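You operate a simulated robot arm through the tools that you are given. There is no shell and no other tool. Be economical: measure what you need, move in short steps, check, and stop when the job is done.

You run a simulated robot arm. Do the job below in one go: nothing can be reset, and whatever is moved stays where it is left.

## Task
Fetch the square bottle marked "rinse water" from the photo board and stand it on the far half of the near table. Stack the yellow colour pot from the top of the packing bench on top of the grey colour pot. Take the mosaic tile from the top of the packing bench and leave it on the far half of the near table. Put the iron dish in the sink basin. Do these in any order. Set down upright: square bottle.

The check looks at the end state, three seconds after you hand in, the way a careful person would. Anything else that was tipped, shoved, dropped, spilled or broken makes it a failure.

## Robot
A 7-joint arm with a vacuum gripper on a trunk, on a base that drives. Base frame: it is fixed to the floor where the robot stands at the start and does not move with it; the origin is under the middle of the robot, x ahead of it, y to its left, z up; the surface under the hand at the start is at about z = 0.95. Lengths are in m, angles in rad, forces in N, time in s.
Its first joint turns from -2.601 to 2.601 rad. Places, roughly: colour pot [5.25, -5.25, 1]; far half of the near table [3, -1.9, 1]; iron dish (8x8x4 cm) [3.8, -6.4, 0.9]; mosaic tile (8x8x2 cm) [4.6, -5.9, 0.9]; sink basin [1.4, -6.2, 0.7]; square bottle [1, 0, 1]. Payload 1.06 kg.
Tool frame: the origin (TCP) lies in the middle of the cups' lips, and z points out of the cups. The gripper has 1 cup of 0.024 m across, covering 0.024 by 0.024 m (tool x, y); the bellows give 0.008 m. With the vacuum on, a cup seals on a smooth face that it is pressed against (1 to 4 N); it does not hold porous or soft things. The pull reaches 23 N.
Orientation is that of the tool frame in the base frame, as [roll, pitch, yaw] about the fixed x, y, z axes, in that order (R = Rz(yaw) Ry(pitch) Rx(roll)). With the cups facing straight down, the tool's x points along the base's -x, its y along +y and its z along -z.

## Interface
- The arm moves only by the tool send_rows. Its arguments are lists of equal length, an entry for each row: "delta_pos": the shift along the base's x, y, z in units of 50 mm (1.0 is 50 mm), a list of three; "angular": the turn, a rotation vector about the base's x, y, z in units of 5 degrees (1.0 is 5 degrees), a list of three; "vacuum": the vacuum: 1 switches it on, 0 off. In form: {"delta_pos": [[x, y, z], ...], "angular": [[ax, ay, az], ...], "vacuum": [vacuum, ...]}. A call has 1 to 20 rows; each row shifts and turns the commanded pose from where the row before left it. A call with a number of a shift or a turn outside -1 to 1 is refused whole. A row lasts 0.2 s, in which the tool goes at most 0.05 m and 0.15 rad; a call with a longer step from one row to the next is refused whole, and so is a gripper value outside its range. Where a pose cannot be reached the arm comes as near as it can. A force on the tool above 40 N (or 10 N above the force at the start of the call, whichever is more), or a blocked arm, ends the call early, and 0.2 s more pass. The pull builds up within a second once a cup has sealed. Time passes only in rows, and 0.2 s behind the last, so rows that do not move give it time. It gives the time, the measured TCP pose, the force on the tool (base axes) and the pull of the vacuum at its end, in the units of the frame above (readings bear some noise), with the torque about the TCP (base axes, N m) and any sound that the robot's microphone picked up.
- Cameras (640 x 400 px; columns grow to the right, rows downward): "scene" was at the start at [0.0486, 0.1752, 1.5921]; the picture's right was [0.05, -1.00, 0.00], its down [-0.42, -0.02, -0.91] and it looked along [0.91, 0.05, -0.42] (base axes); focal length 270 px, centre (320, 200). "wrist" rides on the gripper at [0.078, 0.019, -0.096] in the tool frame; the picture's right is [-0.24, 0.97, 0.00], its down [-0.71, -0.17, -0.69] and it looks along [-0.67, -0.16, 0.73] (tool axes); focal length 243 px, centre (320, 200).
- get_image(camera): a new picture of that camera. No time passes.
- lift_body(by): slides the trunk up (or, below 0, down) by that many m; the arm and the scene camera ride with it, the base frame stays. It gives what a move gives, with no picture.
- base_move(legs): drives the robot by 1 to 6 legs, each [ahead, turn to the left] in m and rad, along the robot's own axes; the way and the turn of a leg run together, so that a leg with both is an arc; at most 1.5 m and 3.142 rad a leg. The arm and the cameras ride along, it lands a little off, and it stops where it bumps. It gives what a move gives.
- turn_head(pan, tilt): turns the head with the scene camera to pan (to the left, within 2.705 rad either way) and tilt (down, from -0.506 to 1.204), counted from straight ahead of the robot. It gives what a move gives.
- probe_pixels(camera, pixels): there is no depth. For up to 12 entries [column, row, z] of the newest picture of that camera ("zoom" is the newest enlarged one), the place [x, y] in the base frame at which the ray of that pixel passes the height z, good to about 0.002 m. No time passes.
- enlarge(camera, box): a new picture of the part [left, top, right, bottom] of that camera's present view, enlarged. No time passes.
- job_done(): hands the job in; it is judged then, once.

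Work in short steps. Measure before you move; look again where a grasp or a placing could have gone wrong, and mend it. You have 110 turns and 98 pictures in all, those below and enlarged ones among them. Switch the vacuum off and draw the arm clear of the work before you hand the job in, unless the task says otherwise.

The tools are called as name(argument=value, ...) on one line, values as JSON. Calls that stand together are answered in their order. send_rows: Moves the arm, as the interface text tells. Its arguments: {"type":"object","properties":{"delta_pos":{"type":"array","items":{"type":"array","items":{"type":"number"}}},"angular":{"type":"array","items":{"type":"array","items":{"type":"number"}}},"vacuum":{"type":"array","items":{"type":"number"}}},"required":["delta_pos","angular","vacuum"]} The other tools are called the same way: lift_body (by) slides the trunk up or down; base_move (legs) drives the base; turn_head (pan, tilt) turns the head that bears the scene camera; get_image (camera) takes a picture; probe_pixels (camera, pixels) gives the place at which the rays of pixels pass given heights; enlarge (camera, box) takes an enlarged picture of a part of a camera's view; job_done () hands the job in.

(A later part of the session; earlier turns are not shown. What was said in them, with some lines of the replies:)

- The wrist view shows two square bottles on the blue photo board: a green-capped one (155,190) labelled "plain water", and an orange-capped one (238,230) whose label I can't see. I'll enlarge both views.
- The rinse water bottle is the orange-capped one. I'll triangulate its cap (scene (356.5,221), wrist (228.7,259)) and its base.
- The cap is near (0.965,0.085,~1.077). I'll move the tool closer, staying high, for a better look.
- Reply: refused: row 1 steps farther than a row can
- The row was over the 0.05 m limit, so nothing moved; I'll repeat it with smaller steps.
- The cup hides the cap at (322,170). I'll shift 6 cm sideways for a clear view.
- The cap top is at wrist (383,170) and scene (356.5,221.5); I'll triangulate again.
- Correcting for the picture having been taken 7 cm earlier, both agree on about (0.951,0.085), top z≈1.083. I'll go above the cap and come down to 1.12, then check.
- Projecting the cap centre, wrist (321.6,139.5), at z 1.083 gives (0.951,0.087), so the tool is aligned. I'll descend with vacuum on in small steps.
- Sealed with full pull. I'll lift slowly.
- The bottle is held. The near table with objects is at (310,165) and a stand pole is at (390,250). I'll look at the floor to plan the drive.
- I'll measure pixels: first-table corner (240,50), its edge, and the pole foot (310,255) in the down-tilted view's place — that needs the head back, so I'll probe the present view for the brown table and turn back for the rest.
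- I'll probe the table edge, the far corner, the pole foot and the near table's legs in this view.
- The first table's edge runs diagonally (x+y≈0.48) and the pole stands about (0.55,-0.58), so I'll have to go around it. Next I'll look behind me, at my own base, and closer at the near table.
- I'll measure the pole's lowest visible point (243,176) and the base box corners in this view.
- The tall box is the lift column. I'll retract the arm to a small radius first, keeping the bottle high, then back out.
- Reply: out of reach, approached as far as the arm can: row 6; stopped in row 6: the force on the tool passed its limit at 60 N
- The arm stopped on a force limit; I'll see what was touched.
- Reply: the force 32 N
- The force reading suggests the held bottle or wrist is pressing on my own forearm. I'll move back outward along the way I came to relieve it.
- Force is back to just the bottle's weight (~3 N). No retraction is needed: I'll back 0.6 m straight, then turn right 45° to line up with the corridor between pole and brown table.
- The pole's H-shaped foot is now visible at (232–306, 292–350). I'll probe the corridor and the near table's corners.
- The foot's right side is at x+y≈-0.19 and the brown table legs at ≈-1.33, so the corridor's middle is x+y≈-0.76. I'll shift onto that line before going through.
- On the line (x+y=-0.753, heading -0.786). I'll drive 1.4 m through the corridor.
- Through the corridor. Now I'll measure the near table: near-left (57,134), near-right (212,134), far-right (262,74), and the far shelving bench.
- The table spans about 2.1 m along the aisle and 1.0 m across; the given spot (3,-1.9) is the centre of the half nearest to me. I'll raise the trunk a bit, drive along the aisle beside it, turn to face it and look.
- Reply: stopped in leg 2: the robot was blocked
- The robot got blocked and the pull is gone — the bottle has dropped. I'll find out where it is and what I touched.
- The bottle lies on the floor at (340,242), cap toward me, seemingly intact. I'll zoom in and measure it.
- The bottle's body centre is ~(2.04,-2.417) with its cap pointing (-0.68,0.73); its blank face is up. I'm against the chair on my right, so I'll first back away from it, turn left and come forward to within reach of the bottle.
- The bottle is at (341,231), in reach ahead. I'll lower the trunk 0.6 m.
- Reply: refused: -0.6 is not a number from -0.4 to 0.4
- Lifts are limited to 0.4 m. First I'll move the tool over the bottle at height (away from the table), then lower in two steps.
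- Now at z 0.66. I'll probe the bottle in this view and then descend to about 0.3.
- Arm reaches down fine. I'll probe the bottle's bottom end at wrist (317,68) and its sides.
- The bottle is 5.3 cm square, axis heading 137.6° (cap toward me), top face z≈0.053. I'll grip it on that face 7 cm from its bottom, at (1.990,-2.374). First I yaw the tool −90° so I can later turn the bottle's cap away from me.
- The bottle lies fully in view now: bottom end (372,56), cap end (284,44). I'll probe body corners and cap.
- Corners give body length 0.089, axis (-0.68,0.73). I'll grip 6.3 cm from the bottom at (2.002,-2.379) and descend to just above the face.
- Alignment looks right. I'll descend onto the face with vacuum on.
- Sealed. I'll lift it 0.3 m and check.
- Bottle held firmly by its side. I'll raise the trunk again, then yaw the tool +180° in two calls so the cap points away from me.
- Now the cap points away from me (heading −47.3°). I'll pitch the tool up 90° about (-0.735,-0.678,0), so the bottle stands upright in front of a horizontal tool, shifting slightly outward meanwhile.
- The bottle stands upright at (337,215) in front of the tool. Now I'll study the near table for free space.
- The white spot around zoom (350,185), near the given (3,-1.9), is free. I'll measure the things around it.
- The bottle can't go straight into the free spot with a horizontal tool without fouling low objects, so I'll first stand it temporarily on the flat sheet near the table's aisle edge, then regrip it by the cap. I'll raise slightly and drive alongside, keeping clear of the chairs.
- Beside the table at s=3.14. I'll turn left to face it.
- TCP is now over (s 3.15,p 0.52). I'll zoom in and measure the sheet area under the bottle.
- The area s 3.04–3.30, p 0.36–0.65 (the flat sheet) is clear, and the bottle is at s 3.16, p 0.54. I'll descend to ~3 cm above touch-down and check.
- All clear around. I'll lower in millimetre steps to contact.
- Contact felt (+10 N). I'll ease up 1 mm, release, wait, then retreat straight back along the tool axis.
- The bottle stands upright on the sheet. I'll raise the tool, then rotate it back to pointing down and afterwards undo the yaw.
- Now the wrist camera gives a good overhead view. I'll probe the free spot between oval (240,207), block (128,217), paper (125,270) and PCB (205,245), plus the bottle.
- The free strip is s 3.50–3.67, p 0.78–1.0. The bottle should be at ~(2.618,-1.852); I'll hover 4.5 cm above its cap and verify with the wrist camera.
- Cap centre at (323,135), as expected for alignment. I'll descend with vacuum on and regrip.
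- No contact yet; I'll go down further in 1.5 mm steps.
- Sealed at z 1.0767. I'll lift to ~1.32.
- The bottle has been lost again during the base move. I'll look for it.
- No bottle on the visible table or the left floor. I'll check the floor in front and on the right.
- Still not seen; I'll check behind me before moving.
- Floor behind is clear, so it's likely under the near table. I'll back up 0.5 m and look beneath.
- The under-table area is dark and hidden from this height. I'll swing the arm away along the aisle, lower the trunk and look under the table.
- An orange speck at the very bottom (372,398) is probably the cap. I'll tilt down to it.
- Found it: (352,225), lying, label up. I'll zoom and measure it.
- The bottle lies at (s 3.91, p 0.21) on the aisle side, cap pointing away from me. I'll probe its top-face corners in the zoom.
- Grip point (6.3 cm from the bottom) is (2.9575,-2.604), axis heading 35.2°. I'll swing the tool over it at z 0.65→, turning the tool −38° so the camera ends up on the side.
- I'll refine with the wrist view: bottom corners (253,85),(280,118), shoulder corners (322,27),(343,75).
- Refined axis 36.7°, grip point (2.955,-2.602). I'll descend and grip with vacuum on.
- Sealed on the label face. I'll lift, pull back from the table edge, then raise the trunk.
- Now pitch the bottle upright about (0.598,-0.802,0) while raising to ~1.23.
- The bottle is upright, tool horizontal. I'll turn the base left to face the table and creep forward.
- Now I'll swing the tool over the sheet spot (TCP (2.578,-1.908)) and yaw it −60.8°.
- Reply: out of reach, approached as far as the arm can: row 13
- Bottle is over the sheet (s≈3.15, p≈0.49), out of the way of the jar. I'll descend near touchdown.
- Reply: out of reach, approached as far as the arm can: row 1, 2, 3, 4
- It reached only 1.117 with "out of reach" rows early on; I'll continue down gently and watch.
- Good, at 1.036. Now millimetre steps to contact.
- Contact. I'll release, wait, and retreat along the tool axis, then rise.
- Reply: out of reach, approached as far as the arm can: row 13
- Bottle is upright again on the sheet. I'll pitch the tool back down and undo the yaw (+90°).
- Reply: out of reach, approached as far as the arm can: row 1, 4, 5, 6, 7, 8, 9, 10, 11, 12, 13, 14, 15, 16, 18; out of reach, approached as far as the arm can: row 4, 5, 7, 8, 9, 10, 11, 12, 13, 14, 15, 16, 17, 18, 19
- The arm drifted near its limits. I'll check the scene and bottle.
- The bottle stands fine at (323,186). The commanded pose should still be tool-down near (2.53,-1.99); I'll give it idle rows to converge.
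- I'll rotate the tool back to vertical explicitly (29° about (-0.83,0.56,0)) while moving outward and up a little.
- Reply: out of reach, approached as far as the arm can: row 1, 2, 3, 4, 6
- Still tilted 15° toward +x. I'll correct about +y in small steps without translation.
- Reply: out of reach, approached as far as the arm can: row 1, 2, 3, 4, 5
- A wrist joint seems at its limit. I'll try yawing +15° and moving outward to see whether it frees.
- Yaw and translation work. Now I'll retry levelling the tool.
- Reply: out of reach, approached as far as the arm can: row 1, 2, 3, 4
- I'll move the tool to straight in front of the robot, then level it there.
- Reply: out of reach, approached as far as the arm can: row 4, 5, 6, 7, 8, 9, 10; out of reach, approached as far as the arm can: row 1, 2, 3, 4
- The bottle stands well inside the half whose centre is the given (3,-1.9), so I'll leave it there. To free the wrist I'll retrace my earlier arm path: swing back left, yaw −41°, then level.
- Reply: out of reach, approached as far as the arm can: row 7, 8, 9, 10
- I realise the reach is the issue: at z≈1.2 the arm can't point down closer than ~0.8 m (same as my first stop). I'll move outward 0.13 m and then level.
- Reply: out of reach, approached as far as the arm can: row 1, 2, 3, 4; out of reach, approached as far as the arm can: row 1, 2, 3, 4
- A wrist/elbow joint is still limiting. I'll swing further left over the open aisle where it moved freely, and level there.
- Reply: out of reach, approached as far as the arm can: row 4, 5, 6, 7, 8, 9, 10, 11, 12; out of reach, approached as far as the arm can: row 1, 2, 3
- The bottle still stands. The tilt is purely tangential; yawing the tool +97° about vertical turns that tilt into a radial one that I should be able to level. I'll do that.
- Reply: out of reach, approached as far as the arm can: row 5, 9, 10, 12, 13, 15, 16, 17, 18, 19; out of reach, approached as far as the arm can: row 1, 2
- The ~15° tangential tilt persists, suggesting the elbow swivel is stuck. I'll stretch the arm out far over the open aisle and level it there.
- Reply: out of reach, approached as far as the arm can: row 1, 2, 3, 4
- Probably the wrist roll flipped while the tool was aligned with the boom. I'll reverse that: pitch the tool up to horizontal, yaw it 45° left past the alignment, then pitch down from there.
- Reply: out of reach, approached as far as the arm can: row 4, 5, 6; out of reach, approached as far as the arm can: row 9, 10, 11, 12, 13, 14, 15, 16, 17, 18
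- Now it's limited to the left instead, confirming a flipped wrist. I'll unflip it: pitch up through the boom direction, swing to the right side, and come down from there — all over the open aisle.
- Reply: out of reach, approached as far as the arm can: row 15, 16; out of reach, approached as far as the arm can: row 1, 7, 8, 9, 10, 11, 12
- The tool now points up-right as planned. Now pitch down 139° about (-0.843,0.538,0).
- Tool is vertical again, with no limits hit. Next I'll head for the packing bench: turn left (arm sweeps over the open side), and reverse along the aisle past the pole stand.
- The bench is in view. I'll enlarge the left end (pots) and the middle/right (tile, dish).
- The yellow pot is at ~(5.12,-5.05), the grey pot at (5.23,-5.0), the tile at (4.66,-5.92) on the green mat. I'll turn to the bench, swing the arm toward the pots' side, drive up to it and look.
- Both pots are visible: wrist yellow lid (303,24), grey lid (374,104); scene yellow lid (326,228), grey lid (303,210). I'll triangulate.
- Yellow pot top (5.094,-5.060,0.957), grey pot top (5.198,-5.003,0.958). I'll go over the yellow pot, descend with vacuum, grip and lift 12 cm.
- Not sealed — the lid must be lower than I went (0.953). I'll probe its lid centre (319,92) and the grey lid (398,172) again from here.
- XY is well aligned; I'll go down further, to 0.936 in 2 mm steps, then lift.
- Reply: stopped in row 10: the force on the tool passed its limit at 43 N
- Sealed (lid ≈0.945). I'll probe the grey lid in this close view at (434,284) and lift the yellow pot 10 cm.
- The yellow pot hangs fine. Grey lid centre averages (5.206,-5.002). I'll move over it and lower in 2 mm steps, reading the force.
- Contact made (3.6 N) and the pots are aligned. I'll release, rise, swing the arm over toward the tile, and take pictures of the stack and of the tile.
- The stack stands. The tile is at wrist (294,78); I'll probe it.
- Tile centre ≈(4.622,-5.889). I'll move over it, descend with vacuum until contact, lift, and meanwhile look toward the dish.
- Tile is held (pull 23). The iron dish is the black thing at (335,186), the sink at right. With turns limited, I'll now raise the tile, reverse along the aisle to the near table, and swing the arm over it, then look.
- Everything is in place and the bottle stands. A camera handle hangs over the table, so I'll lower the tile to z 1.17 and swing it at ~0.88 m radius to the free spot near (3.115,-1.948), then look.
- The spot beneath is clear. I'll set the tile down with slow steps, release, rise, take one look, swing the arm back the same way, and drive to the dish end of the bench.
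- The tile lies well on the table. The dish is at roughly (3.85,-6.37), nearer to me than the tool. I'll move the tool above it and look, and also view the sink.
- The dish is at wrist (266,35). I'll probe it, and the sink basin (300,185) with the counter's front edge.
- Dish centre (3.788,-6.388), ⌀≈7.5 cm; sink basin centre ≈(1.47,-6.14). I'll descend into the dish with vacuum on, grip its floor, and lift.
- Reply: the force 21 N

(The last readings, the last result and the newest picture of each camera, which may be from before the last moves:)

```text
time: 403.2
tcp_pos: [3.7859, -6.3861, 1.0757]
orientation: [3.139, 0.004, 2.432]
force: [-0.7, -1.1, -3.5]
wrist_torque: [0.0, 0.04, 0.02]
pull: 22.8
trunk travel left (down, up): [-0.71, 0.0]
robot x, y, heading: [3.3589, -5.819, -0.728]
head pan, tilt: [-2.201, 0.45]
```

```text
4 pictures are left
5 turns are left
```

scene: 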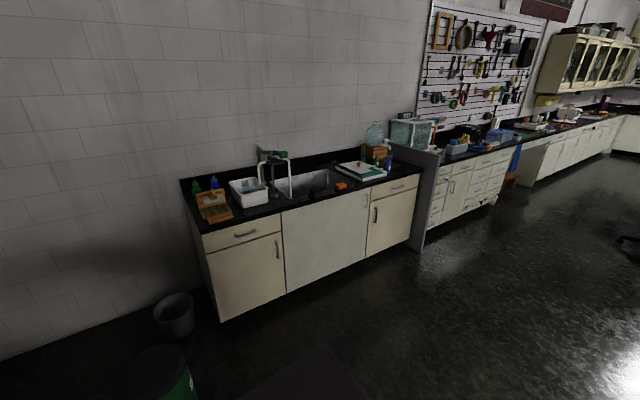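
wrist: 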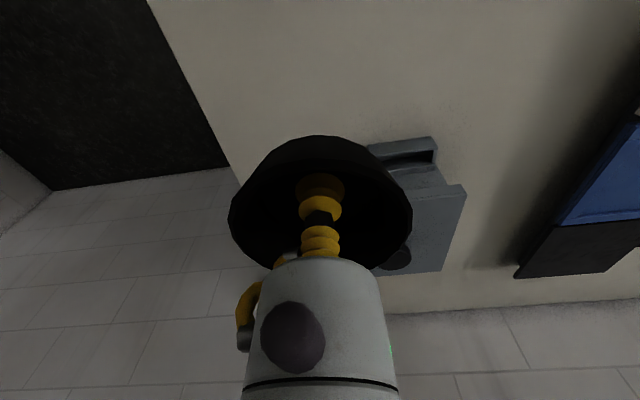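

The dish is gripped (pull 23). I'll raise it, turn away from the bench to the right, and drive to the sink, then look.

send_rows(delta_pos=[[0.1, -0.13, 0.6], [0.1, -0.13, 0.6], [0, 0, 0]], angular=[[0, 0, 0], [0, 0, 0], [0, 0, 0]], vacuum=[1, 1, 1])

base_move(legs=[[0, -0.9], [0, -0.9], [0, -0.826], [1.315, 0], [0, 0.5], [0, 0.501]])

turn_head(pan=0.0, tilt=0.75)

get_image(camera="scene")

get_image(camera="wrist")

```text
time: 404.0
tcp_pos: [3.7979, -6.3999, 1.1352]
orientation: [3.139, 0.004, 2.432]
force: [0.7, 0.1, -3.0]
wrist_torque: [-0.04, 0.0, -0.02]
pull: 22.9
trunk travel left (down, up): [-0.71, 0.0]
robot x, y, heading: [3.357, -5.8177, -0.733]
head pan, tilt: [-2.201, 0.45]
```

```text
time: 420.1
tcp_pos: [1.4748, -5.9858, 1.1362]
orientation: [3.14, 0.003, 0.822]
force: [0.7, 0.3, -3.7]
wrist_torque: [0.0, -0.04, 0.0]
pull: 22.8
trunk travel left (down, up): [-0.71, 0.0]
robot x, y, heading: [2.0733, -5.5704, -2.337]
head pan, tilt: [-2.201, 0.45]
```

```text
time: 422.2
tcp_pos: [1.4754, -5.9858, 1.1363]
orientation: [3.14, 0.003, 0.822]
force: [0.8, -0.9, -2.1]
wrist_torque: [0.01, -0.03, 0.01]
pull: 23.0
trunk travel left (down, up): [-0.71, 0.0]
robot x, y, heading: [2.0759, -5.5706, -2.341]
head pan, tilt: [0.0, 0.75]
```

```text
3 pictures are left
```

scene: 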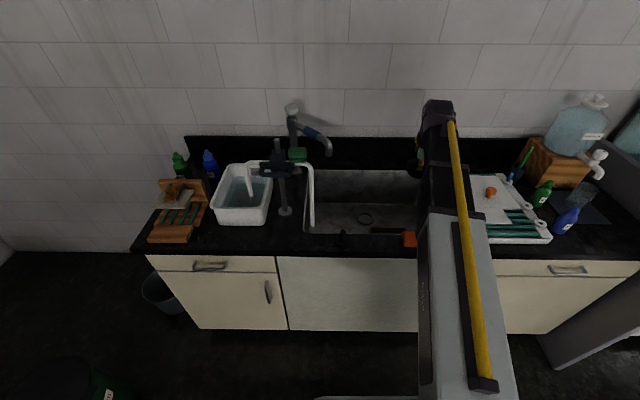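

```text
2 pictures are left
4 turns are left
```

wrist: 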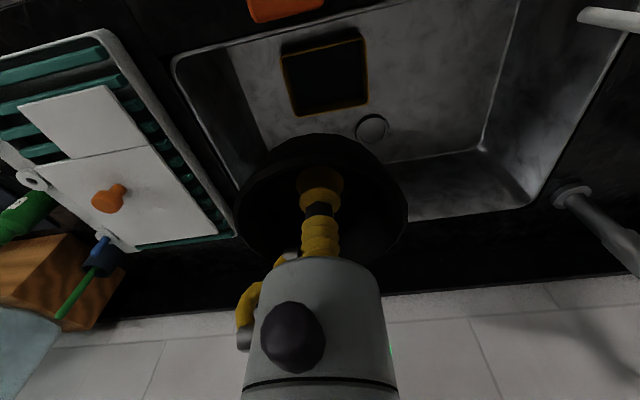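

The basin is in view; a dark square thing lies at (325,70), the drain at (372,128), and free floor is around (440,85). I'll probe these at the basin floor.

probe_pixels(camera="wrist", pixels=[[435, 85, 0.7], [435, 85, 0.75], [367, 80, 0.7], [372, 128, 0.7], [482, 148, 0.7], [300, 155, 0.7], [520, 2, 0.9], [535, 205, 0.9], [180, 65, 0.9], [585, 18, 1.0]])

probe_pixels(camera="scene", pixels=[[365, 219, 0.7], [304, 233, 0.9], [304, 172, 0.9], [345, 232, 0.9], [310, 215, 1.0]])

```text
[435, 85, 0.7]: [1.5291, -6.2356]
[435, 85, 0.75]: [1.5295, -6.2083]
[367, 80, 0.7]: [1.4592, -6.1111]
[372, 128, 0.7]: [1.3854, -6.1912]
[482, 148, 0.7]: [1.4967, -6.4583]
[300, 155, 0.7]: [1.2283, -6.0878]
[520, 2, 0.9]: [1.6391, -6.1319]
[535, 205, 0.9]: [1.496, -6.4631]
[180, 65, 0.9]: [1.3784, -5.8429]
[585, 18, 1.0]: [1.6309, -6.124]
```

```text
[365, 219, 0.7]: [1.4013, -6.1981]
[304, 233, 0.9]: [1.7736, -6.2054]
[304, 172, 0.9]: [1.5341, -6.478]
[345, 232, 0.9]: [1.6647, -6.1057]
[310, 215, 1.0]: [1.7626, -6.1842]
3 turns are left
```

Drain position confirms the floor at z≈0.70; free floor is at about (1.534,-6.187). I'll move there while yawing the tool so its camera clears the basin's front wall, lower the dish to the floor, release, rise clear and check.

send_rows(delta_pos=[[0.234, -0.804, 0], [0.234, -0.804, 0], [0.234, -0.804, 0], [0.234, -0.804, 0], [0.234, -0.804, 0], [0, 0, -0.8], [0, 0, -0.8], [0, 0, -0.8], [0, 0, -0.8], [0, 0, -0.8], [0, 0, -0.8], [0, 0, -0.8], [0, 0, -0.8], [0, 0, -0.8], [0, 0, -0.8], [0, 0, -0.3], [0, 0, -0.15], [0, 0, -0.1], [0, 0, -0.08], [0, 0, -0.06]], angular=[[0, 0, 1], [0, 0, 1], [0, 0, 1], [0, 0, 1], [0, 0, 1], [0, 0, 1], [0, 0, 1], [0, 0, 1], [0, 0, 1], [0, 0, 1], [0, 0, 1], [0, 0, 1], [0, 0, 0], [0, 0, 0], [0, 0, 0], [0, 0, 0], [0, 0, 0], [0, 0, 0], [0, 0, 0], [0, 0, 0]], vacuum=[1, 1, 1, 1, 1, 1, 1, 1, 1, 1, 1, 1, 1, 1, 1, 1, 1, 1, 1, 1])

send_rows(delta_pos=[[0, 0, 0], [0, 0, 0], [0, 0, 0], [0, 0, 0], [0, 0, 0], [0, 0, 0.1], [0, 0, 0.4], [0, 0, 0.9], [0, 0, 0.9], [0, 0, 0.9], [0, 0, 0.9], [0, 0, 0.9], [0, 0, 0.9], [0, 0, 0.9], [0, 0, 0.9], [0, 0, 0]], angular=[[0, 0, 0], [0, 0, 0], [0, 0, 0], [0, 0, 0], [0, 0, 0], [0, 0, 0], [0, 0, 0], [0, 0, 0], [0, 0, 0], [0, 0, 0], [0, 0, 0], [0, 0, 0], [0, 0, 0], [0, 0, 0], [0, 0, 0], [0, 0, 0]], vacuum=[1, 0, 0, 0, 0, 0, 0, 0, 0, 0, 0, 0, 0, 0, 0, 0])

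get_image(camera="scene")

```text
time: 426.4
tcp_pos: [1.5329, -6.1862, 0.7017]
orientation: [3.141, 0.004, 1.869]
force: [0.0, -0.1, -4.2]
wrist_torque: [0.02, 0.02, -0.03]
pull: 23.2
trunk travel left (down, up): [-0.71, 0.0]
robot x, y, heading: [2.0735, -5.5697, -2.338]
head pan, tilt: [0.0, 0.75]
```

```text
time: 429.8
tcp_pos: [1.5355, -6.1853, 1.0886]
orientation: [3.139, 0.003, 1.869]
force: [0.3, -0.2, 0.2]
wrist_torque: [0.0, -0.02, -0.02]
pull: 0.0
trunk travel left (down, up): [-0.71, 0.0]
robot x, y, heading: [2.0731, -5.5661, -2.34]
head pan, tilt: [0.0, 0.75]
```

```text
1 pictures are left
2 turns are left
```

scene: 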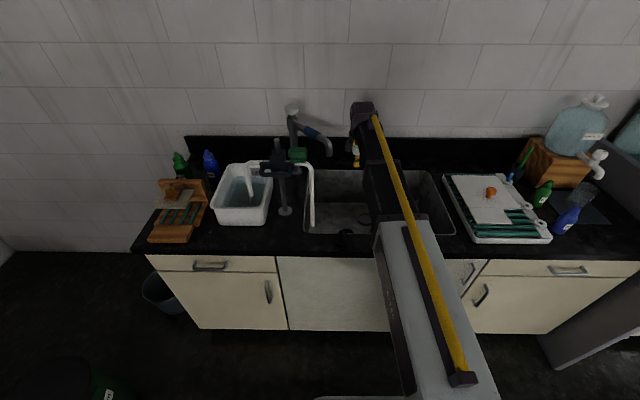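

The dish was released just above the basin floor and the tool is clear, with the vacuum off. I have two turns left, so I'm handing the job in.

job_done()

```text
The job is handed in.
```

I handed the job in with all four items moved, but the run was not clean: I dropped the rinse water bottle on the floor twice and bumped something, probably the chair by the brown table.

- **Rinse water bottle:** it stands upright on the near table, on a printed sheet by the aisle edge. It is about 0.4 m from the given spot (3, -1.9). I took that spot as the middle of the half you call the far half. The bottle looked undamaged after both falls.
- **Yellow colour pot:** stacked on the grey pot, and the stack was standing when I last looked.
- **Mosaic tile:** left on the near table at about (3.115, -1.948), in a clear patch.
- **Iron dish:** let go in the sink basin with the tool at z 0.70. I never felt it touch the floor, so it may have dropped a little. My last picture did not clearly show where it came to rest.
- **Chair:** the robot was blocked beside it and turned on contact. It was still upright afterwards, but it may have shifted slightly.
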